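You operate a simulated robot arm through the tools that you are given. There is no shell and no other tool. Be economical: measure what you need, move in short steps, check, and stop when the job is done.

You are at the controls of a simulated robot arm. One attempt, no reset.

JOB
Dry the damp purple toothbrush, give it the green head and dock it.
Fine: black toothbrush off the dock into the brush holder's empty cup; dry with the blue cloth, cloth back where it lay; never damp on the dock.

Only the result counts: the job must be done as asked and must still hold three seconds after the hand-in. Knocking over, shifting, dropping, spilling or breaking anything else fails it. Flat cloth is picked up by pressing the open fingertips on it (5 to 10 N) and closing them slowly along it; thin cloth reads only 2 to 8 mm in the jaws.

ROBOT AND FRAMES
A 6-joint arm with a two-finger parallel gripper, fixed in place. Base frame: the origin is at the foot of the arm, x ahead of it, y to its left, z up; the work surface is at about z = 0. Units: m, rad, N and s.
With the tool pointing down near the work surface it reaches from about 0.14 to 0.58 m from the base axis. Its first joint turns from -1.152 to 1.152 rad. Payload 2.1 kg.
Tool frame: the origin (TCP) lies between the finger pads and is the grasp point; the fingertips stand 0.03 m ahead of it; z points along the fingers, y is the line along which they close. Largest opening 0.094 m; finger width 0.028, thickness 0.01; the body of the gripper, 0.05 by 0.096 m, starts 0.055 m behind the TCP.
Orientation is that of the tool frame in the base frame, as a unit quaternion [w, x, y, z]. With the fingers straight down and closing along the base's y, the tool's x points along the base's -x, its y along +y and its z along -z.

CONTROLS
- The arm moves only by the tool drive_tool. Its argument "series" is a list of rows, each a list of 7 numbers: the shift along the tool's x, y, z in units of 40 mm (1.0 is 40 mm), then the turn, a rotation vector about the tool's x, y, z in units of 4 degrees (1.0 is 4 degrees), then the closure, from 0 (fully open) to 1 (shut). In form: [[tx, ty, tz, ax, ay, az, claw], ...]. A call has 1 to 12 rows; each row shifts and turns the commanded pose from where the row before left it, along the tool's axes as they then stand. A call with a number of a shift or a turn outside -1 to 1 is refused whole. Rows are played at 5 a second. More than 0.05 m and 0.15 rad between two rows, or a gripper value outside its range, and nothing of the call is played. Where a pose cannot be reached the arm comes as near as it can. A force on the tool above 70 N (or 10 N above the force at the start of the call, whichever is more), or a blocked arm, ends the call early, and 0.2 s more pass. Each finger travels about 0.072 m/s and halts on what it meets, pressing with about 33 N; the grip force reading is that of the motor and also rises with nothing between the fingers. The clock runs only during rows and for 0.2 s after the last one: add rows that do not move to give the fingers time. The reply holds the time, the measured pose of the TCP, the force on the tool along the base axes, the opening and the grip force, in the units named above and with some noise, with the torque about the TCP (base axes, N m) and any sound that the robot's microphone picked up, and new pictures: "views" is both (left out), scene, wrist or none.
- Cameras (640 x 400 px; columns grow to the right, rows downward): "scene" is fixed at [0.0228, -0.3472, 0.5128]; the picture's right is [0.97, -0.26, 0.00], its down [-0.09, -0.32, -0.94] and it looks along [0.24, 0.91, -0.33] (base axes); focal length 295 px, centre (320, 200). "wrist" rides on the gripper at [0.076, 0.014, -0.102] in the tool frame; the picture's right is [-0.18, 0.98, 0.00], its down [-0.75, -0.14, -0.64] and it looks along [-0.63, -0.12, 0.77] (tool axes); focal length 243 px, centre (320, 200). There is no depth. A picture from a camera that has moved, and an enlarged one, comes with that camera's place and axes in the base frame and with its lens.
- close_up(camera, box): a new picture of the part [left, top, right, bottom] of that camera's present view, enlarged. It takes no simulated time.
- hand_in(): hands the job in; it is judged then, once.

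Work in short steps. Places have to be worked out from the pictures, the camera data and where the tool is seen: move nearer, look again, correct. Check each grasp and each placing, and mend what went wrong. You have 120 turns and 200 pictures in all, those below and enlarged ones among them. Open the gripper and draw the arm clear of the work before you hand the job in, unless the task says otherwise; then end with one line.

The tools are called after ">>>" as name(argument=value, ...) on one line, values as JSON. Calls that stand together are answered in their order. drive_tool: Moves the arm, as the interface text tells. Its arguments: {"type":"object","properties":{"series":{"type":"array","items":{"type":"array","items":{"type":"number"}}},"views":{"type":"string","enum":["both","scene","wrist","none"]}},"required":["series"]} The other tools are called the same way: close_up (camera, box) takes an enlarged picture of a part of a camera's view; hand_in () hands the job in.

At the start:

```text
time_s: 0.0
tcp_pos: [0.2638, 0.1218, 0.4075]
tool_rot: [0.0, 0.0, 1.0, 0.001]
force: [-0.8, -1.0, 0.0]
moment: [-0.02, 0.01, -0.01]
gripper_width: 0.0941
gripper_force: 0.1
```

scene: 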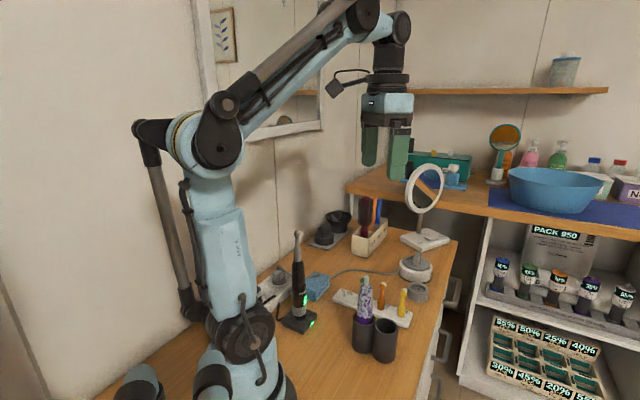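
wrist: 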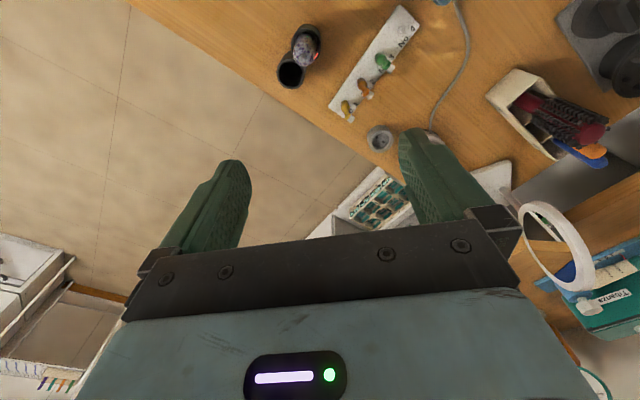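

I'll look closer at the work area before moving.

>>> close_up(camera="scene", box=[250, 220, 450, 370])

>>> close_up(camera="wrist", box=[260, 0, 460, 130])

```text
2.67 times, centred on (350, 295) of scene
camera zoom: at [0.0228, -0.3472, 0.5128], right [0.97, -0.26, 0.0], down [-0.09, -0.32, -0.94], along [0.24, 0.91, -0.33], focal length 786 px, centre (240, -53)
```

zoom: 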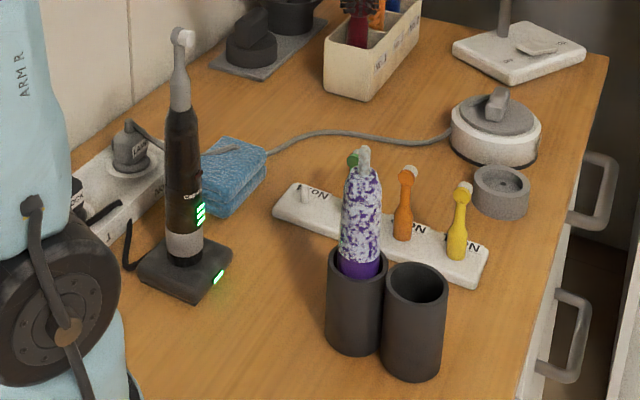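

```text
3.08 times, centred on (360, 65) of wrist
camera zoom: at [0.1876, 0.1371, 0.5111], right [0.18, 0.98, 0.0], down [0.75, -0.14, 0.64], along [0.63, -0.12, -0.77], focal length 746 px, centre (197, 615)
```

zoom: 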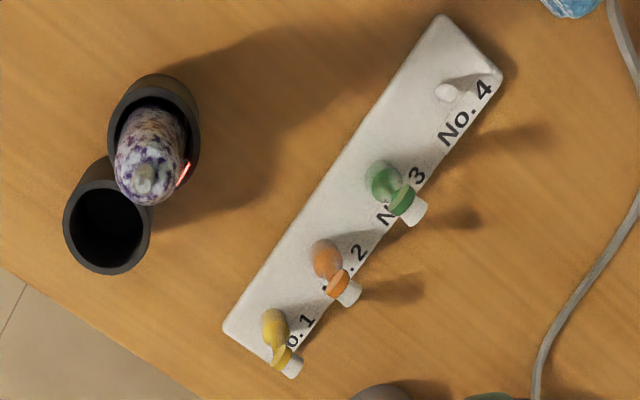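

Layout from the first pictures: dock near (0.12, 0.22), cups near (0.23–0.28, 0.08–0.10), head rack further out, cloth near (0.19, 0.32). The brushes are too tall for a straight top-down grasp, so I need a tilted one. First I yaw the tool in the air, so that the wrist camera looks over the dock.

>>> drive_tool(series=[[0, 0, 0, 0, 0, -1, 0], [0, 0, 0, 0, 0, -1, 0], [0, 0, 0, 0, 0, -1, 0], [0, 0, 0, 0, 0, -1, 0], [0, 0, 0, 0, 0, -1, 0], [0, 0, 0, 0, 0, -1, 0], [0, 0, 0, 0, 0, -1, 0], [0, 0, 0, 0, 0, -1, 0], [0, 0, 0, 0, 0, -1, 0], [0, 0, 0, 0, 0, -1, 0], [0, 0, 0, 0, 0, -1, 0], [0, 0, 0, 0, 0, -1, 0]], views="none")

>>> drive_tool(series=[[0, 0, 0, 0, 0, -1, 0], [0, 0, 0, 0, 0, -1, 0], [0, 0, 0, 0, 0, -1, 0], [0, 0, 0, 0, 0, -1, 0], [0, 0, 0, 0, 0, -1, 0], [0, 0, 0, 0, 0, -1, 0], [0, 0, 0, 0, 0, -1, 0], [0, 0, 0, 0, 0, -1, 0], [0, 0, 0, 0, 0, -1, 0], [0, 0, 0, 0, 0, -1, 0], [0, 0, 0, 0, 0, -1, 0], [0, 0, 0, 0, 0, -1, 0]], views="both")

```text
time_s: 2.6
tcp_pos: [0.2642, 0.1221, 0.4068]
tool_rot: [0.0, -0.407, 0.913, 0.0]
force: [-0.2, -0.4, -0.3]
moment: [0.0, 0.02, -0.01]
gripper_width: 0.0941
gripper_force: 0.1
```

```text
time_s: 5.2
tcp_pos: [0.263, 0.1221, 0.4091]
tool_rot: [-0.001, 0.744, -0.668, 0.0]
force: [-0.2, 0.0, 0.3]
moment: [0.01, 0.02, 0.04]
gripper_width: 0.0944
gripper_force: 0.0
camera wrist: at [0.2576, 0.0458, 0.5117], right [-1.0, 0.08, 0.0], down [0.06, 0.76, 0.64], along [0.05, 0.64, -0.77], focal length 243 px, centre (320, 200)
```

scene: 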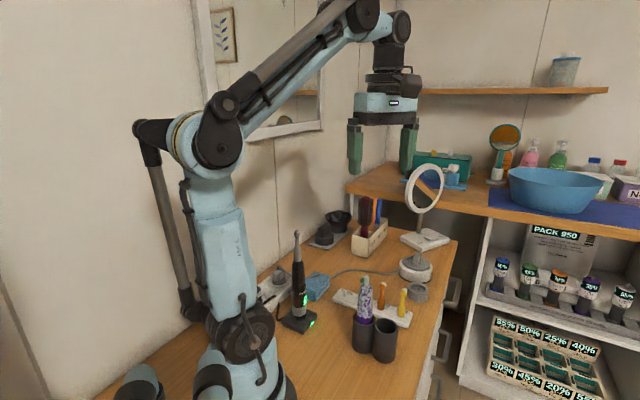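
wrist: 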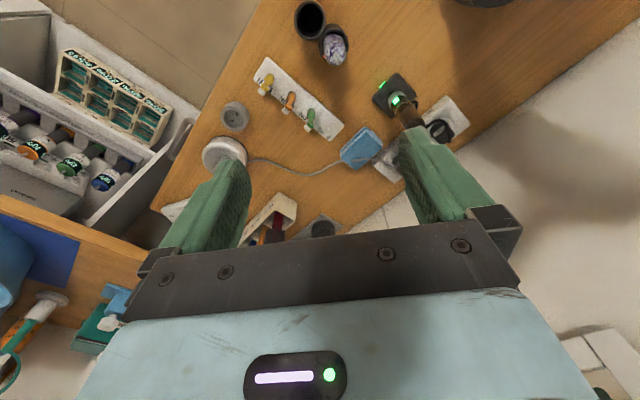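

The yaw works, and the camera now looks along +y over the whole set. I take enlarged views to measure it.

>>> close_up(camera="wrist", box=[240, 0, 360, 80])

>>> close_up(camera="wrist", box=[330, 65, 480, 185])

>>> close_up(camera="wrist", box=[240, 50, 360, 150])

>>> close_up(camera="scene", box=[330, 260, 430, 370])

```text
5.00 times, centred on (300, 40) of wrist
camera zoom: at [0.2576, 0.0458, 0.5117], right [-1.0, 0.08, 0.0], down [0.06, 0.76, 0.64], along [0.05, 0.64, -0.77], focal length 1213 px, centre (420, 1000)
```

zoom: 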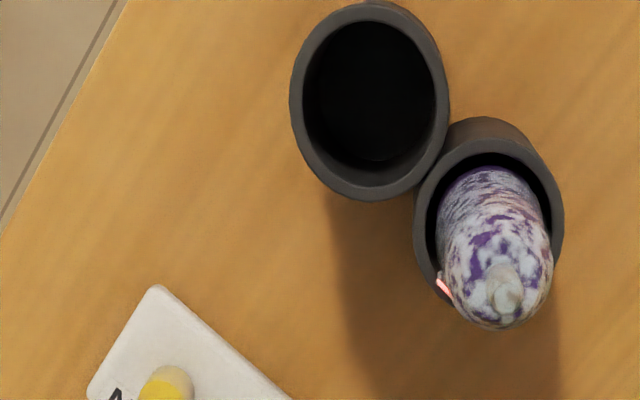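

```text
3.33 times, centred on (405, 125) of wrist
camera zoom: at [0.2576, 0.0458, 0.5117], right [-1.0, 0.08, 0.0], down [0.06, 0.76, 0.64], along [0.05, 0.64, -0.77], focal length 809 px, centre (37, 450)
```

zoom: 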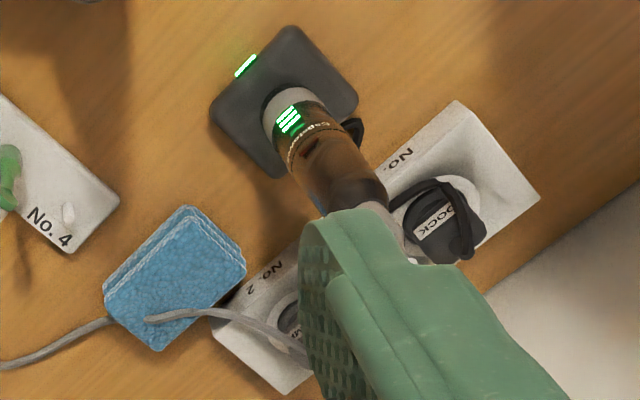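

```text
4.00 times, centred on (300, 100) of wrist
camera zoom: at [0.2576, 0.0458, 0.5117], right [-1.0, 0.08, 0.0], down [0.06, 0.76, 0.64], along [0.05, 0.64, -0.77], focal length 970 px, centre (400, 600)
```

zoom: 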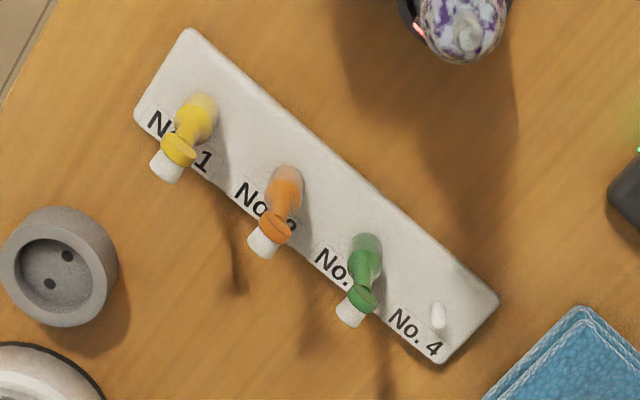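

```text
3.64 times, centred on (380, 315) of scene
camera zoom: at [0.0228, -0.3472, 0.5128], right [0.97, -0.26, 0.0], down [-0.09, -0.32, -0.94], along [0.24, 0.91, -0.33], focal length 1072 px, centre (102, -218)
```

zoom: 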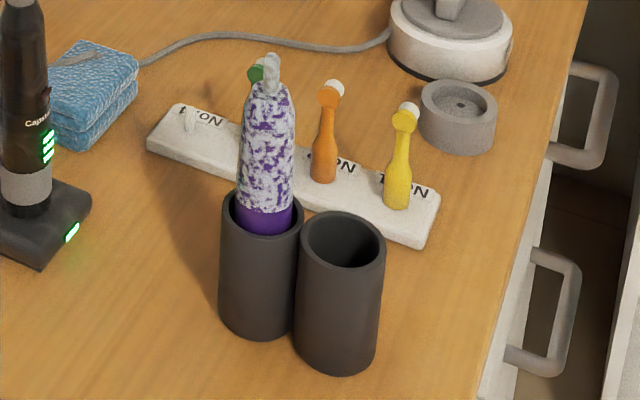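

Estimates from triangulating the views:
- Empty cup at (0.2745, 0.0715), rim z ≈ 0.075.
- Purple brush upright at (0.241, 0.105), top ≈ 0.174.
- Dock and black brush at (0.123, 0.2055), black top ≈ 0.24.

I tilt the tool by 48° in the air, with a bit more yaw, for a slanted grasp of the black handle.

>>> drive_tool(series=[[0, 0, 0, 0, 0, -1, 0], [0, 0, 0, 0, 0, -1, 0], [0, 0, 0, 0, 0, -1, 0], [0, 0, 0, 0, -1, 0, 0], [0, 0, 0, 0, -1, 0, 0], [0, 0, 0, 0, -1, 0, 0], [0, 0, 0, 0, -1, 0, 0], [0, 0, 0, 0, -1, 0, 0], [0, 0, 0, 0, -1, 0, 0], [0, 0, 0, 0, -1, 0, 0], [0, 0, 0, 0, -1, 0, 0], [0, 0, 0, 0, -1, 0, 0]], views="none")

>>> drive_tool(series=[[0, 0, 0, 0, -1, 0, 0], [0, 0, 0, 0, -1, 0, 0], [0, 0, 0, 0, -1, 0, 0]], views="both")

```text
time_s: 7.8
tcp_pos: [0.2625, 0.1229, 0.4079]
tool_rot: [-0.183, 0.769, -0.558, -0.251]
force: [0.3, 0.2, 0.0]
moment: [-0.01, -0.01, -0.02]
gripper_width: 0.094
gripper_force: 0.1
```

```text
time_s: 8.6
tcp_pos: [0.2632, 0.1229, 0.4086]
tool_rot: [-0.24, 0.739, -0.536, -0.33]
force: [0.0, -0.7, 0.4]
moment: [0.05, 0.01, -0.04]
gripper_width: 0.0943
gripper_force: 0.2
camera wrist: at [0.2893, -0.0025, 0.4203], right [-0.97, -0.19, 0.14], down [0.12, 0.07, 0.99], along [-0.19, 0.98, -0.04], focal length 243 px, centre (320, 200)
```

scene: 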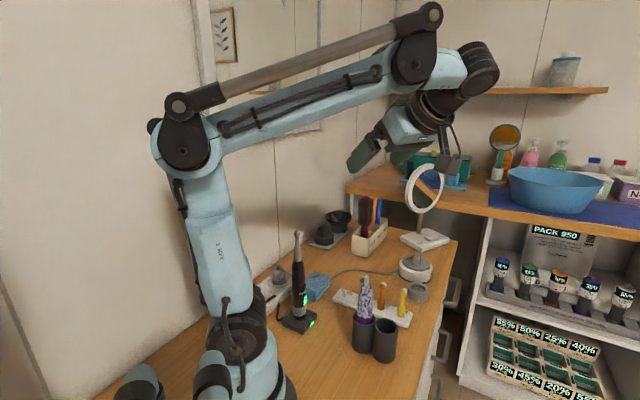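
wrist: 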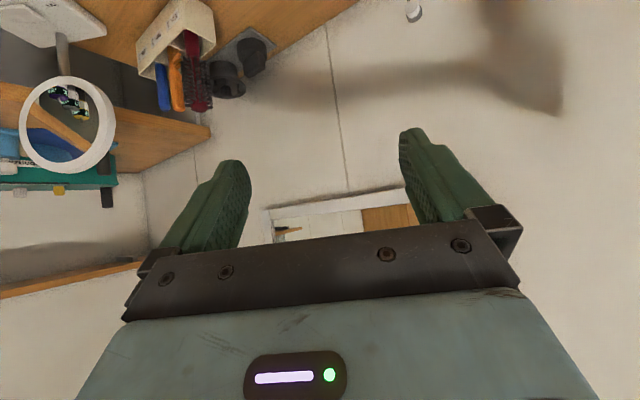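

The tilt is reached. Now I move to a stand-off 0.11 m behind the black handle, along the tool axis.

>>> drive_tool(series=[[0.38, 0.335, 0.511, 0, 0, 0, 0], [0.38, 0.335, 0.511, 0, 0, 0, 0], [0.38, 0.335, 0.511, 0, 0, 0, 0], [0.38, 0.335, 0.511, 0, 0, 0, 0], [0.38, 0.335, 0.511, 0, 0, 0, 0], [0.38, 0.335, 0.511, 0, 0, 0, 0], [0.38, 0.335, 0.511, 0, 0, 0, 0], [0.38, 0.335, 0.511, 0, 0, 0, 0]], views="both")

```text
time_s: 10.4
tcp_pos: [0.1499, 0.1269, 0.2074]
tool_rot: [-0.24, 0.739, -0.537, -0.329]
force: [0.1, 1.1, 0.2]
moment: [0.0, 0.01, -0.02]
gripper_width: 0.094
gripper_force: 0.1
camera wrist: at [0.1748, 0.0029, 0.2189], right [-0.97, -0.19, 0.14], down [0.12, 0.07, 0.99], along [-0.19, 0.98, -0.04], focal length 243 px, centre (320, 200)
```

scene: 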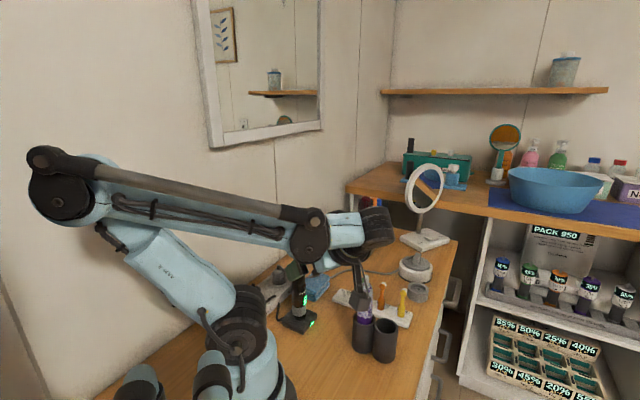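
wrist: 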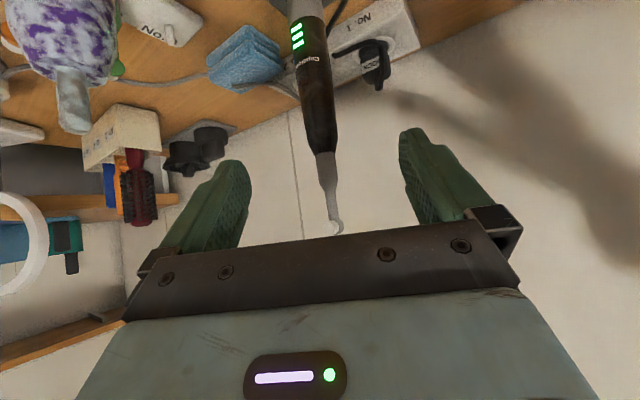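

The stand-off is good and the black handle lies midway between the fingers. I advance along the tool axis.

>>> drive_tool(series=[[0, -0.01, 0.42, 0, 0, 0, 0], [0, -0.01, 0.42, 0, 0, 0, 0], [0, -0.01, 0.42, 0, 0, 0, 0], [0, -0.01, 0.42, 0, 0, 0, 0], [0, 0, 0, 0, 0, 0, 0]], views="both")

```text
time_s: 11.6
tcp_pos: [0.1359, 0.1751, 0.1627]
tool_rot: [-0.239, 0.74, -0.536, -0.329]
force: [-0.4, 0.9, -0.6]
moment: [0.0, 0.02, 0.02]
gripper_width: 0.0938
gripper_force: 0.2
camera wrist: at [0.162, 0.0505, 0.1751], right [-0.97, -0.19, 0.14], down [0.12, 0.07, 0.99], along [-0.19, 0.98, -0.04], focal length 243 px, centre (320, 200)
```

scene: 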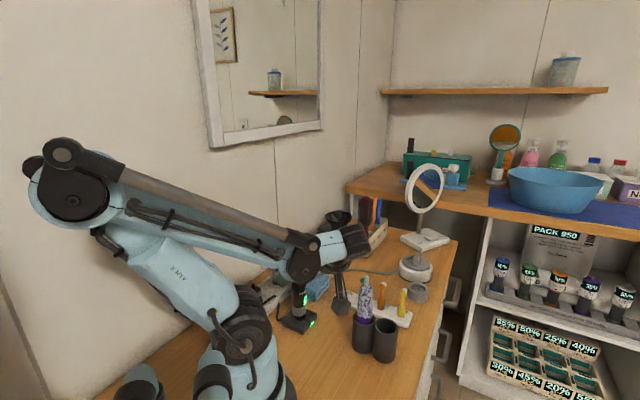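
wrist: 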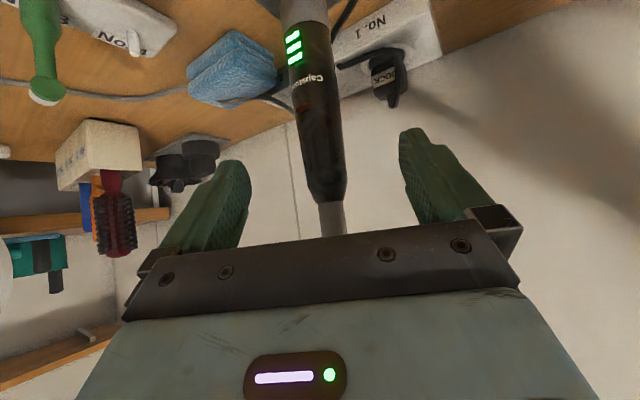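

Still centred. I advance the last 32 mm, then close slowly on the handle.

>>> drive_tool(series=[[0, 0, 0.4, 0, 0, 0, 0], [0, 0, 0.41, 0, 0, 0, 0], [0, 0, 0, 0, 0, 0, 0.3], [0, 0, 0, 0, 0, 0, 0.5]], views="wrist")

```text
time_s: 12.6
tcp_pos: [0.1277, 0.1982, 0.1421]
tool_rot: [-0.24, 0.739, -0.536, -0.33]
force: [1.1, 0.1, 1.1]
moment: [0.0, 0.01, 0.02]
gripper_width: 0.0468
gripper_force: 0.0
camera wrist: at [0.1534, 0.0737, 0.154], right [-0.97, -0.19, 0.14], down [0.13, 0.07, 0.99], along [-0.19, 0.98, -0.04], focal length 243 px, centre (320, 200)
```

wrist: 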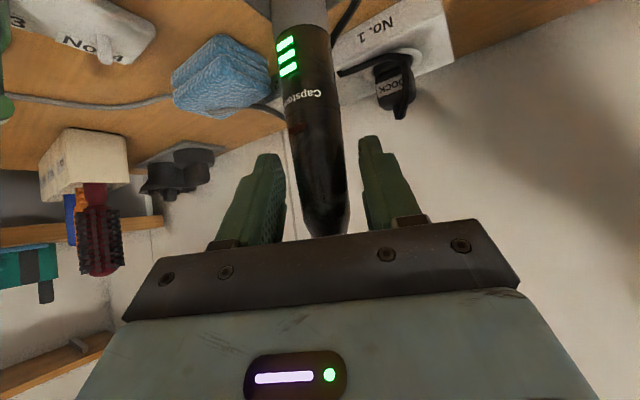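

Centred. I close on the handle.

>>> drive_tool(series=[[0, 0, 0, 0, 0, 0, 0.58], [0, 0, 0, 0, 0, 0, 0.66], [0, 0, 0, 0, 0, 0, 0.74], [0, 0, 0, 0, 0, 0, 0.8], [0, 0, 0, 0, 0, 0, 0.8]], views="wrist")

```text
time_s: 13.8
tcp_pos: [0.1275, 0.1983, 0.1417]
tool_rot: [-0.24, 0.739, -0.536, -0.33]
force: [-0.3, 0.4, 0.2]
moment: [0.02, 0.01, 0.01]
gripper_width: 0.0303
gripper_force: 33.4
camera wrist: at [0.1535, 0.0736, 0.1541], right [-0.97, -0.19, 0.14], down [0.12, 0.07, 0.99], along [-0.19, 0.98, -0.04], focal length 243 px, centre (320, 200)
```

wrist: 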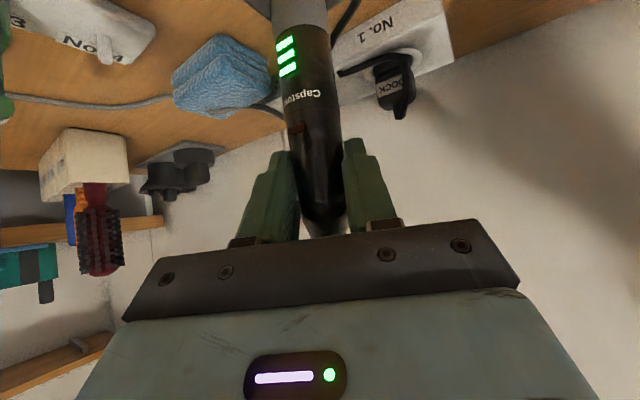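

Gripped at 30 mm. I lift straight up 40 mm and check.

>>> drive_tool(series=[[-0.373, 0, -0.334, 0, 0, 0, 0.8], [-0.373, 0, -0.334, 0, 0, 0, 0.8], [0, 0, 0, 0, 0, 0, 0.8]], views="both")

```text
time_s: 14.6
tcp_pos: [0.129, 0.1984, 0.183]
tool_rot: [-0.24, 0.739, -0.536, -0.33]
force: [-0.2, -0.7, -1.1]
moment: [0.0, 0.02, -0.01]
gripper_width: 0.0302
gripper_force: 32.6
camera wrist: at [0.1546, 0.0738, 0.1959], right [-0.97, -0.19, 0.14], down [0.13, 0.07, 0.99], along [-0.19, 0.98, -0.04], focal length 243 px, centre (320, 200)
```

scene: 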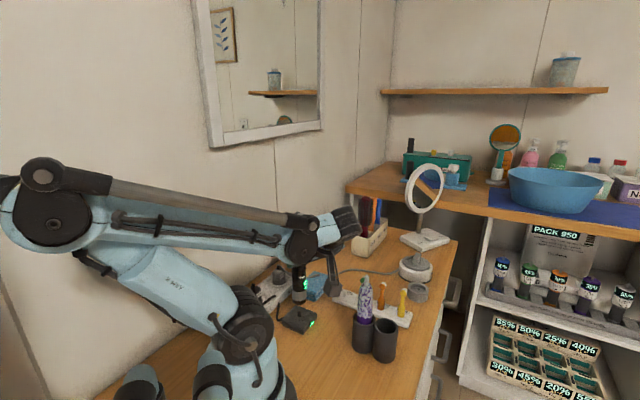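
wrist: 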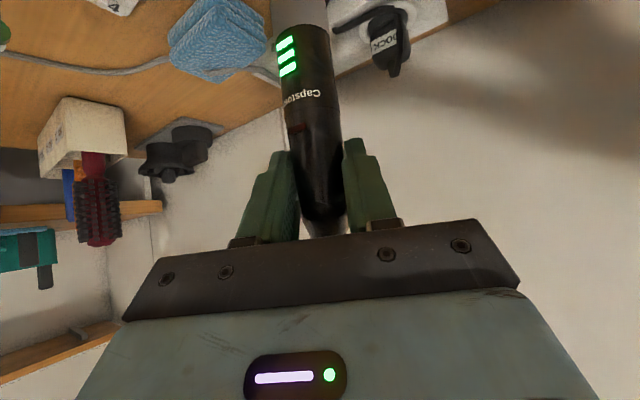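

The brush came off the dock and is firmly held. I look at the dock and the brush bottom.

>>> close_up(camera="scene", box=[260, 250, 360, 345])

```text
4.21 times, centred on (310, 298) of scene
camera zoom: at [0.0228, -0.3472, 0.5128], right [0.97, -0.26, 0.0], down [-0.09, -0.32, -0.94], along [0.24, 0.91, -0.33], focal length 1242 px, centre (362, -210)
```

zoom: 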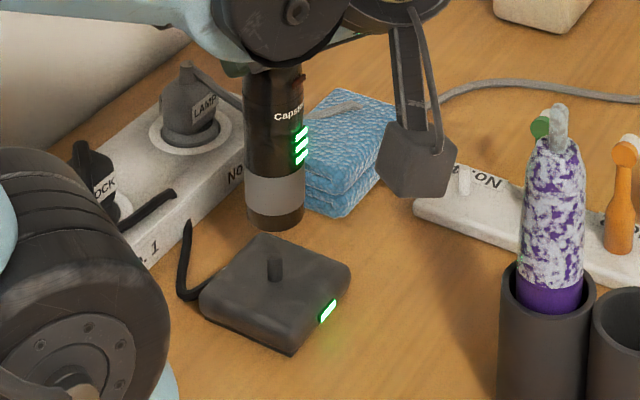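

The dock has a central peg, and the black bottom is now at z ≈ 0.06. I lift until the bottom is at about 0.2, above everything nearby, then yaw 28° for the cup.

>>> drive_tool(series=[[-0.64, 0, -0.572, 0, 0, 0, 0.8], [-0.64, 0, -0.572, 0, 0, 0, 0.8], [-0.64, 0, -0.572, 0, 0, 0, 0.8], [-0.64, 0, -0.572, 0, 0, 0, 0.8], [0, 0, 0, -0.745, 0, -0.667, 0.8], [0, 0, 0, -0.745, 0, -0.667, 0.8], [0, 0, 0, -0.745, 0, -0.667, 0.8], [0, 0, 0, -0.745, 0, -0.667, 0.8], [0, 0, 0, -0.745, 0, -0.667, 0.8], [0, 0, 0, -0.745, 0, -0.667, 0.8], [0, 0, 0, -0.745, 0, -0.667, 0.8], [0, 0, 0, 0, 0, 0, 0.8]], views="scene")

```text
time_s: 17.2
tcp_pos: [0.1286, 0.1984, 0.3195]
tool_rot: [-0.153, 0.847, -0.342, -0.377]
force: [-0.3, 1.2, -1.8]
moment: [-0.03, -0.02, 0.0]
gripper_width: 0.0303
gripper_force: 32.7
```

scene: 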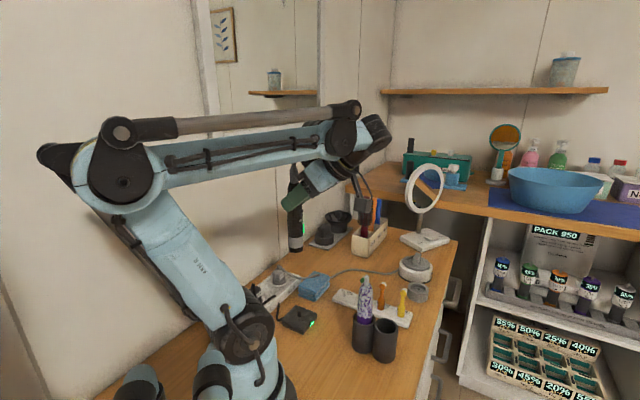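

Now I move horizontally to above the empty cup (brush bottom ~0.2).

>>> drive_tool(series=[[0.562, -0.042, -0.625, 0, 0, 0, 0.8], [0.562, -0.042, -0.625, 0, 0, 0, 0.8], [0.562, -0.042, -0.625, 0, 0, 0, 0.8], [0.562, -0.042, -0.625, 0, 0, 0, 0.8], [0.562, -0.042, -0.625, 0, 0, 0, 0.8], [0.562, -0.042, -0.625, 0, 0, 0, 0.8], [0, 0, 0, 0, 0, 0, 0.8]], views="both")

>>> close_up(camera="scene", box=[330, 220, 450, 370])

```text
time_s: 18.8
tcp_pos: [0.2657, 0.166, 0.3193]
tool_rot: [-0.156, 0.848, -0.344, -0.372]
force: [-0.4, -0.5, -1.6]
moment: [0.02, 0.03, -0.01]
gripper_width: 0.03
gripper_force: 33.3
out of reach, approached as far as the arm can: row 3, 4, 5, 6
camera wrist: at [0.3463, 0.0677, 0.333], right [-0.78, -0.62, 0.13], down [0.07, 0.12, 0.99], along [-0.62, 0.78, -0.05], focal length 243 px, centre (320, 200)
```

scene: 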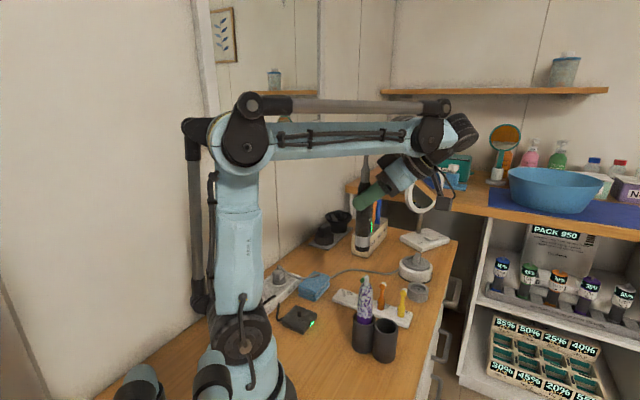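
wrist: 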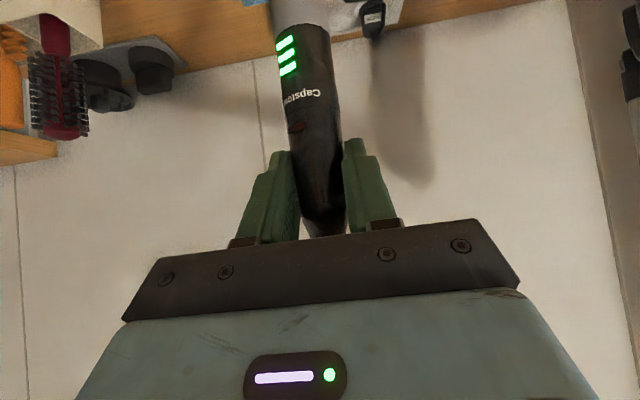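

```text
2.67 times, centred on (390, 295) of scene
camera zoom: at [0.0228, -0.3472, 0.5128], right [0.97, -0.26, 0.0], down [-0.09, -0.32, -0.94], along [0.24, 0.91, -0.33], focal length 786 px, centre (133, -53)
```

zoom: 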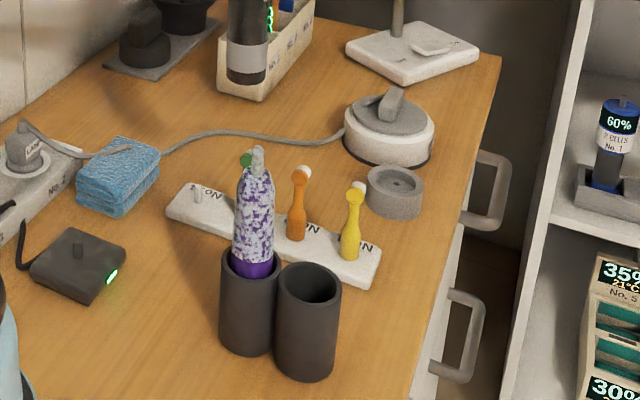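

A joint limit stopped the move at this yaw. I turn the yaw back by 20° (to ~116°) and see where the command stands.

>>> drive_tool(series=[[0, 0, 0, 0.745, 0, 0.667, 0.8], [0, 0, 0, 0.745, 0, 0.667, 0.8], [0, 0, 0, 0.745, 0, 0.667, 0.8], [0, 0, 0, 0.745, 0, 0.667, 0.8], [0, 0, 0, 0.745, 0, 0.667, 0.8], [0, 0, 0, 0, 0, 0, 0.8]], views="none")

```text
time_s: 20.2
tcp_pos: [0.2659, 0.1661, 0.3183]
tool_rot: [-0.217, 0.774, -0.484, -0.345]
force: [-0.4, 0.4, -2.6]
moment: [0.0, 0.0, 0.03]
gripper_width: 0.0302
gripper_force: 32.9
```

Now the yaw is ~116°, the command follows the measured pose, and I continue to above the empty cup.

>>> drive_tool(series=[[0.541, 0.279, -0.604, 0, 0, 0, 0.8], [0.541, 0.279, -0.604, 0, 0, 0, 0.8], [0.541, 0.279, -0.604, 0, 0, 0, 0.8], [0, 0, 0, 0, 0, 0, 0.8]], views="both")

>>> close_up(camera="scene", box=[310, 170, 470, 370])

```text
time_s: 21.2
tcp_pos: [0.2797, 0.074, 0.3197]
tool_rot: [-0.217, 0.775, -0.485, -0.341]
force: [-0.1, -0.2, -1.6]
moment: [0.0, -0.04, -0.02]
gripper_width: 0.0299
gripper_force: 32.7
out of reach, approached as far as the arm can: row 3
camera wrist: at [0.3221, -0.0456, 0.3337], right [-0.94, -0.32, 0.13], down [0.11, 0.09, 0.99], along [-0.33, 0.94, -0.05], focal length 243 px, centre (320, 200)
```

scene: 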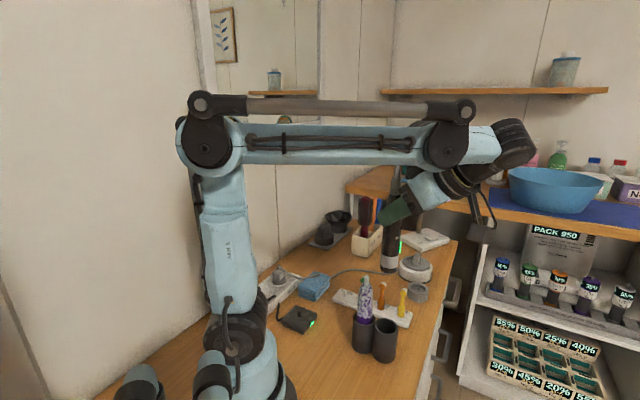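
wrist: 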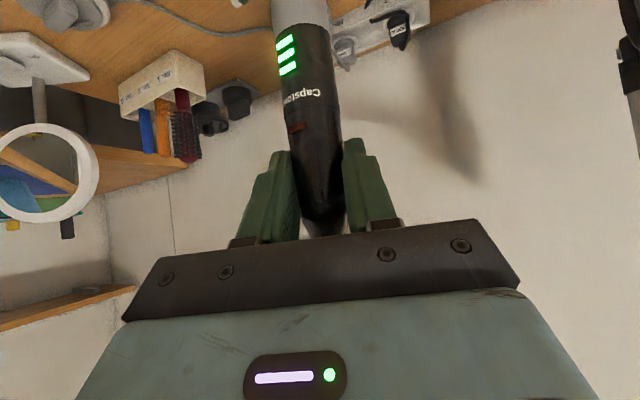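

```text
2.00 times, centred on (390, 270) of scene
camera zoom: at [0.0228, -0.3472, 0.5128], right [0.97, -0.26, 0.0], down [-0.09, -0.32, -0.94], along [0.24, 0.91, -0.33], focal length 590 px, centre (180, 60)
```

zoom: 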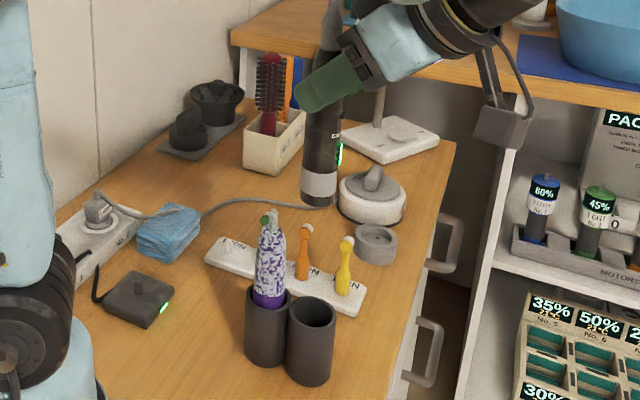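

Nearly there; I take off another 6° of yaw and finish the alignment.

>>> drive_tool(series=[[0, 0, 0, 0.559, 0, 0.5, 0.8], [0, 0, 0, 0.559, 0, 0.5, 0.8], [0, 0, 0, 0, 0, 0, 0.8]], views="none")

```text
time_s: 22.0
tcp_pos: [0.2791, 0.0735, 0.3204]
tool_rot: [-0.235, 0.748, -0.524, -0.334]
force: [0.3, -0.2, -1.5]
moment: [0.0, 0.03, 0.0]
gripper_width: 0.0303
gripper_force: 32.7
```

Final alignment, then I lower until the brush bottom is just above the rim, for a visual check.

>>> drive_tool(series=[[0.147, 0.125, -0.165, 0, 0, 0, 0.8], [0.45, 0, 0.403, 0, 0, 0, 0.8], [0.45, 0, 0.403, 0, 0, 0, 0.8], [0.45, 0, 0.403, 0, 0, 0, 0.8], [0.45, 0, 0.403, 0, 0, 0, 0.8], [0, 0, 0, 0, 0, 0, 0.8]], views="both")

>>> close_up(camera="scene", box=[330, 260, 430, 370])

```text
time_s: 23.4
tcp_pos: [0.2773, 0.0651, 0.2235]
tool_rot: [-0.234, 0.748, -0.524, -0.334]
force: [0.1, 0.7, -0.3]
moment: [0.04, 0.0, -0.03]
gripper_width: 0.0298
gripper_force: 33.5
camera wrist: at [0.3079, -0.058, 0.2351], right [-0.97, -0.22, 0.14], down [0.12, 0.07, 0.99], along [-0.23, 0.97, -0.04], focal length 243 px, centre (320, 200)
```

scene: 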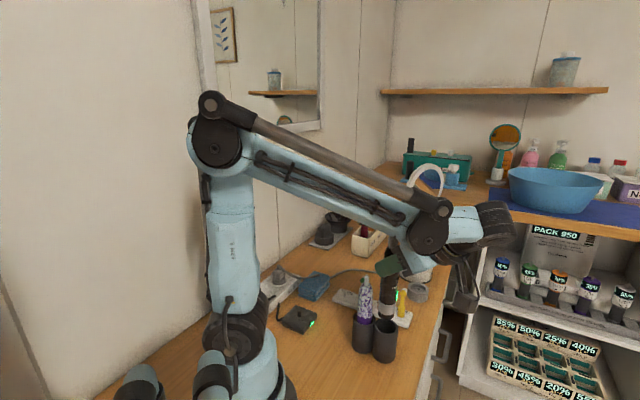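
wrist: 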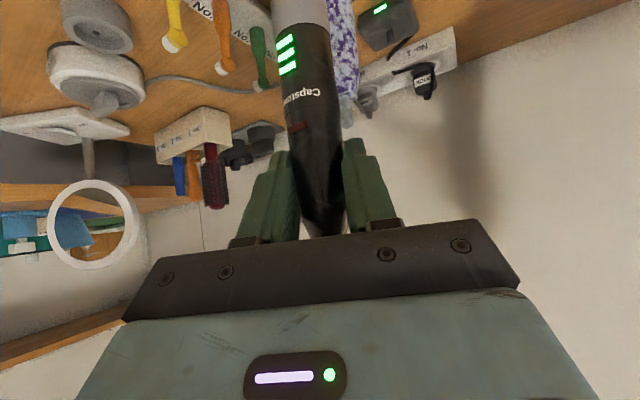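

```text
3.64 times, centred on (380, 315) of scene
camera zoom: at [0.0228, -0.3472, 0.5128], right [0.97, -0.26, 0.0], down [-0.09, -0.32, -0.94], along [0.24, 0.91, -0.33], focal length 1072 px, centre (102, -218)
```

zoom: 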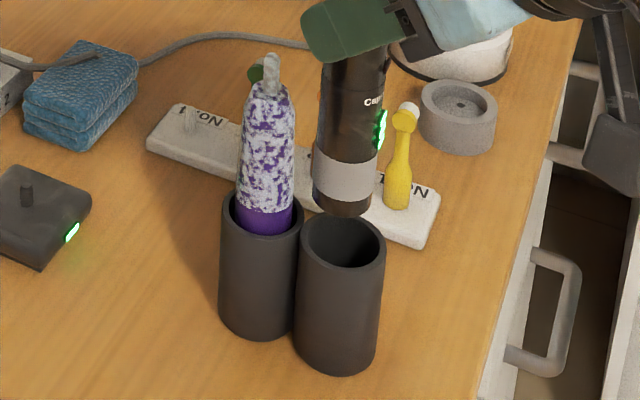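

Close to aligned. I lower 20 mm more to judge right at the rim.

>>> drive_tool(series=[[0.187, 0, 0.167, 0, 0, 0, 0.8], [0.187, 0, 0.167, 0, 0, 0, 0.8], [0, 0, 0, 0, 0, 0, 0.8]], views="none")

>>> close_up(camera="scene", box=[350, 290, 410, 350])

```text
time_s: 24.2
tcp_pos: [0.2782, 0.0626, 0.2015]
tool_rot: [-0.234, 0.748, -0.524, -0.334]
force: [0.1, 0.5, -1.9]
moment: [-0.01, 0.0, -0.02]
gripper_width: 0.0299
gripper_force: 33.3
```

```text
6.67 times, centred on (380, 320) of scene
camera zoom: at [0.0228, -0.3472, 0.5128], right [0.97, -0.26, 0.0], down [-0.09, -0.32, -0.94], along [0.24, 0.91, -0.33], focal length 1966 px, centre (-80, -600)
```

zoom: 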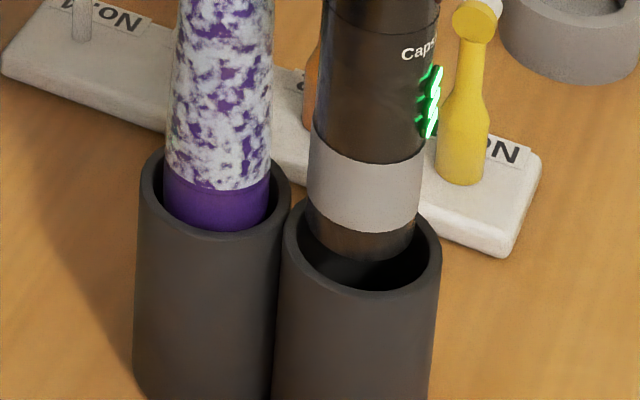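

Alignment at the rim looks good (x within 1 mm). I lower another 16 mm and watch the forces.

>>> drive_tool(series=[[0.149, 0, 0.134, 0, 0, 0, 0.8], [0.149, 0, 0.134, 0, 0, 0, 0.8], [0, 0, 0, 0, 0, 0, 0.8]], views="none")

>>> close_up(camera="scene", box=[350, 290, 410, 350])

```text
time_s: 25.0
tcp_pos: [0.2784, 0.0645, 0.1862]
tool_rot: [-0.234, 0.748, -0.524, -0.332]
force: [-0.7, -0.3, -0.9]
moment: [0.0, -0.01, -0.02]
gripper_width: 0.0299
gripper_force: 32.9
```

```text
6.67 times, centred on (380, 320) of scene
camera zoom: at [0.0228, -0.3472, 0.5128], right [0.97, -0.26, 0.0], down [-0.09, -0.32, -0.94], along [0.24, 0.91, -0.33], focal length 1966 px, centre (-80, -600)
```

zoom: 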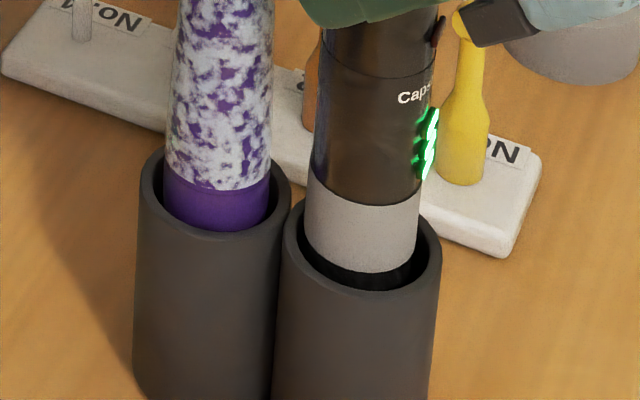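

It's inside the cup. I nudge +1 mm in x and lower another 48 mm.

>>> drive_tool(series=[[0.23, -0.024, 0.195, 0, 0, 0, 0.8], [0.224, 0, 0.2, 0, 0, 0, 0.8], [0.224, 0, 0.2, 0, 0, 0, 0.8], [0.224, 0, 0.2, 0, 0, 0, 0.8], [0, 0, 0, 0, 0, 0, 0.8]], views="wrist")

>>> close_up(camera="scene", box=[330, 250, 430, 350])

```text
time_s: 26.2
tcp_pos: [0.2804, 0.0636, 0.1387]
tool_rot: [-0.235, 0.748, -0.524, -0.333]
force: [0.5, 0.5, -1.1]
moment: [0.03, 0.03, 0.01]
gripper_width: 0.0299
gripper_force: 32.9
camera wrist: at [0.31, -0.0594, 0.1516], right [-0.97, -0.22, 0.14], down [0.12, 0.07, 0.99], along [-0.23, 0.97, -0.04], focal length 243 px, centre (320, 200)
```

wrist: 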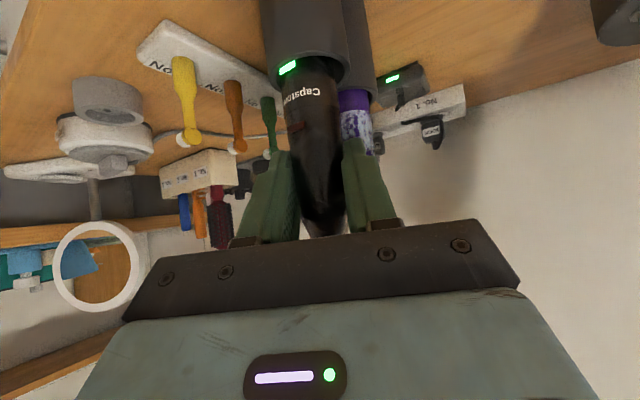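

```text
4.00 times, centred on (380, 300) of scene
camera zoom: at [0.0228, -0.3472, 0.5128], right [0.97, -0.26, 0.0], down [-0.09, -0.32, -0.94], along [0.24, 0.91, -0.33], focal length 1180 px, centre (80, -200)
```

zoom: 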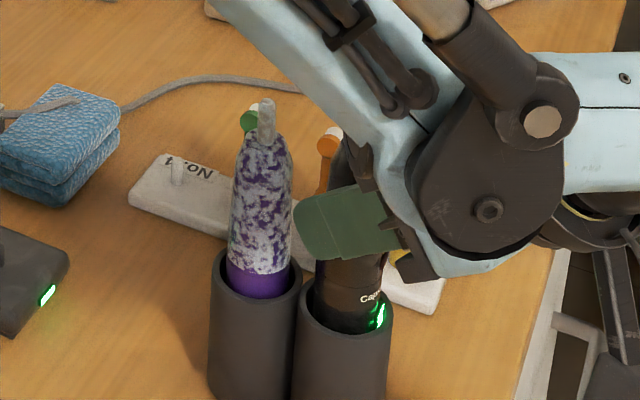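

Going in freely. I lower in fine steps until it touches the floor.

>>> drive_tool(series=[[0.056, 0, 0.05, 0, 0, 0, 0.8], [0.056, 0, 0.05, 0, 0, 0, 0.8], [0.056, 0, 0.05, 0, 0, 0, 0.8], [0, 0, 0, 0, 0, 0, 0.8]], views="none")

```text
time_s: 27.2
tcp_pos: [0.281, 0.0658, 0.1292]
tool_rot: [-0.233, 0.749, -0.523, -0.334]
force: [-0.7, -0.4, -2.1]
moment: [-0.01, -0.02, 0.01]
gripper_width: 0.0301
gripper_force: 32.6
```

>>> drive_tool(series=[[0.037, 0, 0.033, 0, 0, 0, 0.8], [0.037, 0, 0.033, 0, 0, 0, 0.8], [0, 0, 0, 0, 0, 0, 0.8]], views="none")

```text
time_s: 28.0
tcp_pos: [0.2801, 0.066, 0.1263]
tool_rot: [-0.236, 0.748, -0.522, -0.336]
force: [-3.5, -1.7, 36.4]
moment: [0.36, 0.25, -0.02]
gripper_width: 0.0303
gripper_force: 33.7
```

The floor is reached (36 N). I ease up 1.5 mm, then open gently.

>>> drive_tool(series=[[-0.028, 0, -0.025, 0, 0, 0, 0.8], [0, 0, 0, 0, 0, 0, 0.66], [0, 0, 0, 0, 0, 0, 0.6], [0, 0, 0, 0, 0, 0, 0.55], [0, 0, 0, 0, 0, 0, 0.5]], views="wrist")

>>> close_up(camera="scene", box=[330, 250, 430, 350])

```text
time_s: 29.2
tcp_pos: [0.2795, 0.0636, 0.1264]
tool_rot: [-0.234, 0.748, -0.523, -0.334]
force: [-0.2, -0.5, -0.3]
moment: [-0.01, -0.03, 0.0]
gripper_width: 0.0469
gripper_force: 0.0
camera wrist: at [0.3104, -0.0588, 0.1391], right [-0.97, -0.22, 0.14], down [0.12, 0.07, 0.99], along [-0.23, 0.97, -0.04], focal length 243 px, centre (320, 200)
```

wrist: 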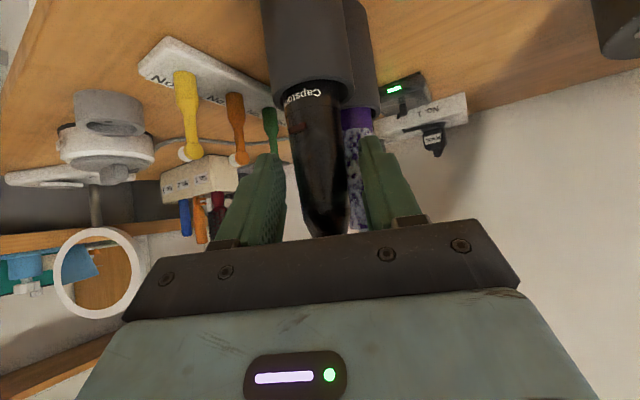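

```text
4.00 times, centred on (380, 300) of scene
camera zoom: at [0.0228, -0.3472, 0.5128], right [0.97, -0.26, 0.0], down [-0.09, -0.32, -0.94], along [0.24, 0.91, -0.33], focal length 1180 px, centre (80, -200)
```

zoom: 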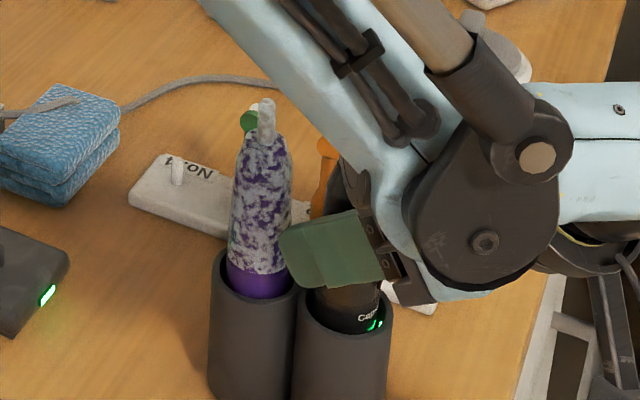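

Released and the brush stands upright. I retract along the tool axis, then up.

>>> drive_tool(series=[[0, 0, -0.3, 0, 0, 0, 0.5], [0, 0, -0.5, 0, 0, 0, 0.5], [0, 0, -0.7, 0, 0, 0, 0.4], [0, 0, -0.7, 0, 0, 0, 0.2], [-0.6, 0, -0.55, 0, 0, 0, 0], [-0.6, 0, -0.55, 0, 0, 0, 0], [-0.6, 0, -0.55, 0, 0, 0, 0]], views="both")

```text
time_s: 30.8
tcp_pos: [0.3135, 0.035, 0.2834]
tool_rot: [-0.236, 0.748, -0.526, -0.329]
force: [0.9, -0.4, 0.6]
moment: [0.01, 0.0, 0.02]
gripper_width: 0.0942
gripper_force: 0.1
out of reach, approached as far as the arm can: row 3, 4
camera wrist: at [0.3428, -0.0876, 0.2962], right [-0.97, -0.22, 0.13], down [0.12, 0.08, 0.99], along [-0.22, 0.97, -0.05], focal length 243 px, centre (320, 200)
```

scene: 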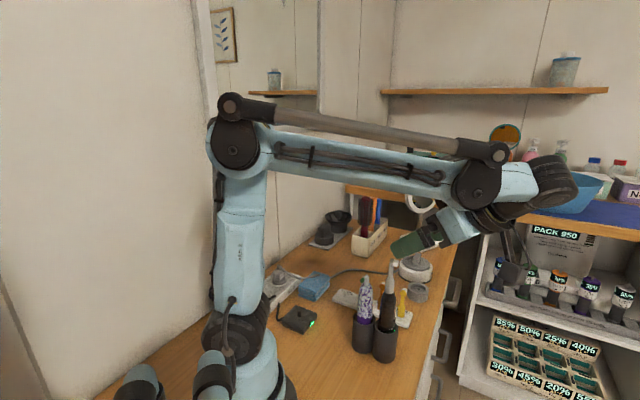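
wrist: 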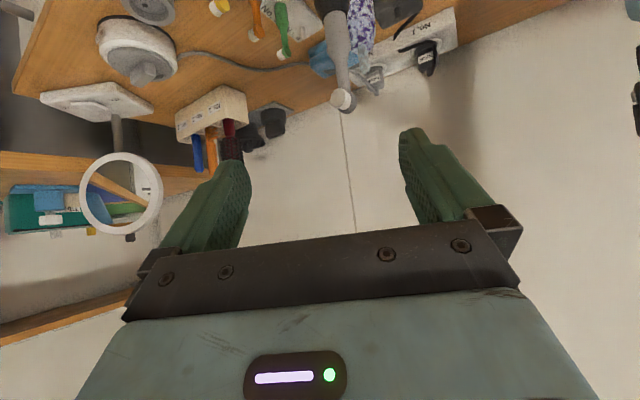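

The black brush stands in the cup. I raise and return the tool to vertical, to inspect the cloth from above.

>>> drive_tool(series=[[-0.745, 0, -0.667, 0, 0, 0, 0], [-0.745, 0, -0.667, 0, 0, 0, 0], [-0.745, 0, -0.667, 0, 0, 0, 0], [0, 0, 0, 0, 1, 0, 0], [0, 0, 0, 0, 1, 0, 0], [0, 0, 0, 0, 1, 0, 0], [0, 0, 0, 0, 1, 0, 0], [0, 0, 0, 0, 1, 0, 0], [0, 0, 0, 0, 1, 0, 0], [0, 0, 0, 0, 1, 0, 0], [0, 0, 0, 0, 1, 0, 0], [0, 0, 0, 0, 1, 0, 0]], views="none")

>>> drive_tool(series=[[0, 0, 0, 0, 1, 0, 0], [0, 0, 0, 0, 1, 0, 0], [0, 0, 0, 0, 1, 0, 0], [0, 0, 0, 0, 0, 0, 0]], views="both")

```text
time_s: 33.4
tcp_pos: [0.3127, 0.0361, 0.4039]
tool_rot: [-0.061, 0.815, -0.57, -0.085]
force: [-0.3, -0.5, -0.5]
moment: [-0.05, -0.01, 0.02]
gripper_width: 0.0941
gripper_force: 0.0
```

```text
time_s: 34.4
tcp_pos: [0.3118, 0.0356, 0.4039]
tool_rot: [0.0, 0.819, -0.574, 0.0]
force: [0.2, 0.5, -0.4]
moment: [0.0, -0.04, 0.01]
gripper_width: 0.094
gripper_force: 0.0
camera wrist: at [0.3249, -0.0397, 0.5071], right [-0.99, -0.16, 0.0], down [-0.13, 0.76, 0.64], along [-0.1, 0.63, -0.77], focal length 243 px, centre (320, 200)
```

scene: 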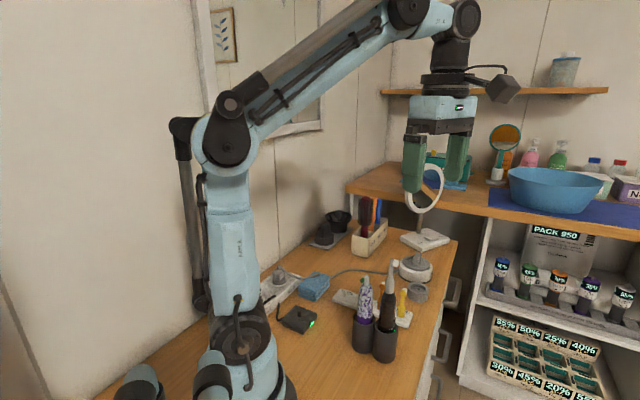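
wrist: 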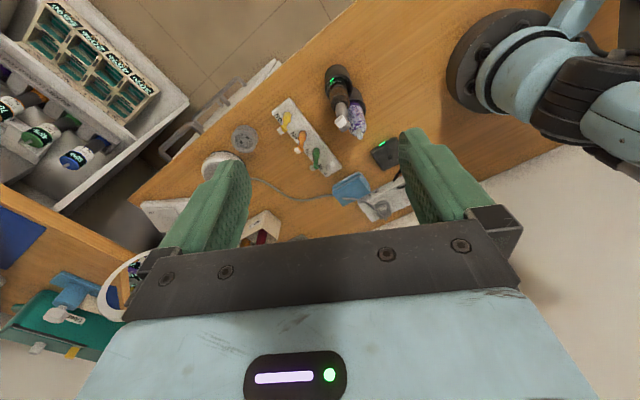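

>>> close_up(camera="wrist", box=[320, 160, 400, 220])

>>> close_up(camera="scene", box=[270, 255, 350, 315])

>>> close_up(camera="wrist", box=[260, 50, 400, 180])

```text
6.67 times, centred on (360, 190) of wrist
camera zoom: at [0.3249, -0.0397, 0.5071], right [-0.99, -0.16, 0.0], down [-0.13, 0.76, 0.64], along [-0.1, 0.63, -0.77], focal length 1618 px, centre (53, 267)
```

zoom: 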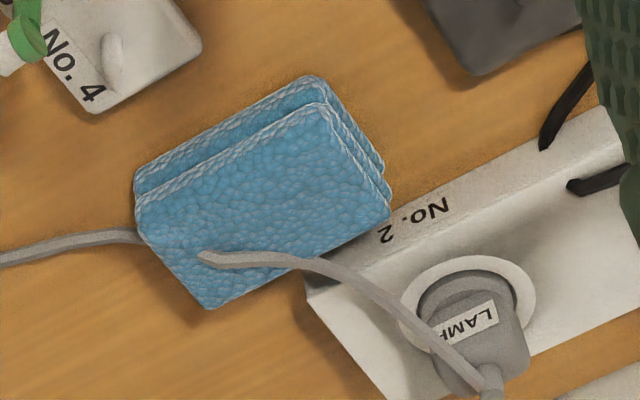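

```text
6.67 times, centred on (310, 285) of scene
camera zoom: at [0.0228, -0.3472, 0.5128], right [0.97, -0.26, 0.0], down [-0.09, -0.32, -0.94], along [0.24, 0.91, -0.33], focal length 1966 px, centre (387, -367)
```

zoom: 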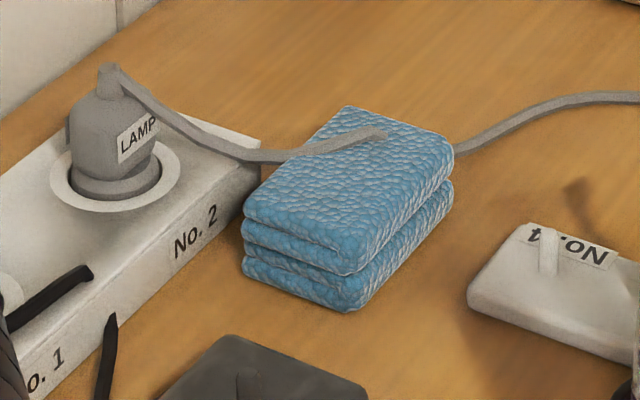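

```text
3.08 times, centred on (330, 115) of wrist
camera zoom: at [0.3249, -0.0397, 0.5071], right [-0.99, -0.16, 0.0], down [-0.13, 0.76, 0.64], along [-0.1, 0.63, -0.77], focal length 746 px, centre (289, 462)
```

zoom: 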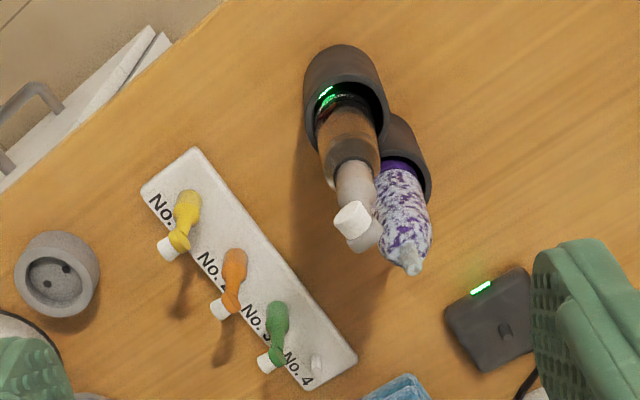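

The cloth is a folded pad of about 80×58×30 mm centred near (0.190, 0.312), with its long axis along (0.67, 0.74). The cable just passes through it visually. I will grasp it across its short side, shifted away from the power strip. First I yaw back by 67°.

>>> drive_tool(series=[[0, 0, 0, 0, 0, 1, 0], [0, 0, 0, 0, 0, 1, 0], [0, 0, 0, 0, 0, 1, 0], [0, 0, 0, 0, 0, 1, 0], [0, 0, 0, 0, 0, 1, 0], [0, 0, 0, 0, 0, 1, 0], [0, 0, 0, 0, 0, 1, 0], [0, 0, 0, 0, 0, 1, 0], [0, 0, 0, 0, 0, 1, 0], [0, 0, 0, 0, 0, 1, 0], [0, 0, 0, 0, 0, 1, 0], [0, 0, 0, 0, 0, 1, 0]], views="none")

>>> drive_tool(series=[[0, 0, 0, 0, 0, 1, 0], [0, 0, 0, 0, 0, 1, 0], [0, 0, 0, 0, 0, 1, 0], [0, 0, 0, 0, 0, 1, 0], [0, 0, 0, 0, 0, 0.75, 0], [0, 0, 0, 0, 0, 0, 0]], views="none")

```text
time_s: 37.0
tcp_pos: [0.3124, 0.0358, 0.4035]
tool_rot: [0.001, -0.515, 0.857, 0.0]
force: [0.2, -0.2, -0.4]
moment: [-0.01, 0.02, -0.02]
gripper_width: 0.094
gripper_force: 0.0
```

```text
time_s: 38.4
tcp_pos: [0.3127, 0.0358, 0.4033]
tool_rot: [0.001, -0.367, 0.93, 0.0]
force: [-0.3, -1.3, -0.2]
moment: [0.01, -0.01, 0.02]
gripper_width: 0.0941
gripper_force: 0.1
```

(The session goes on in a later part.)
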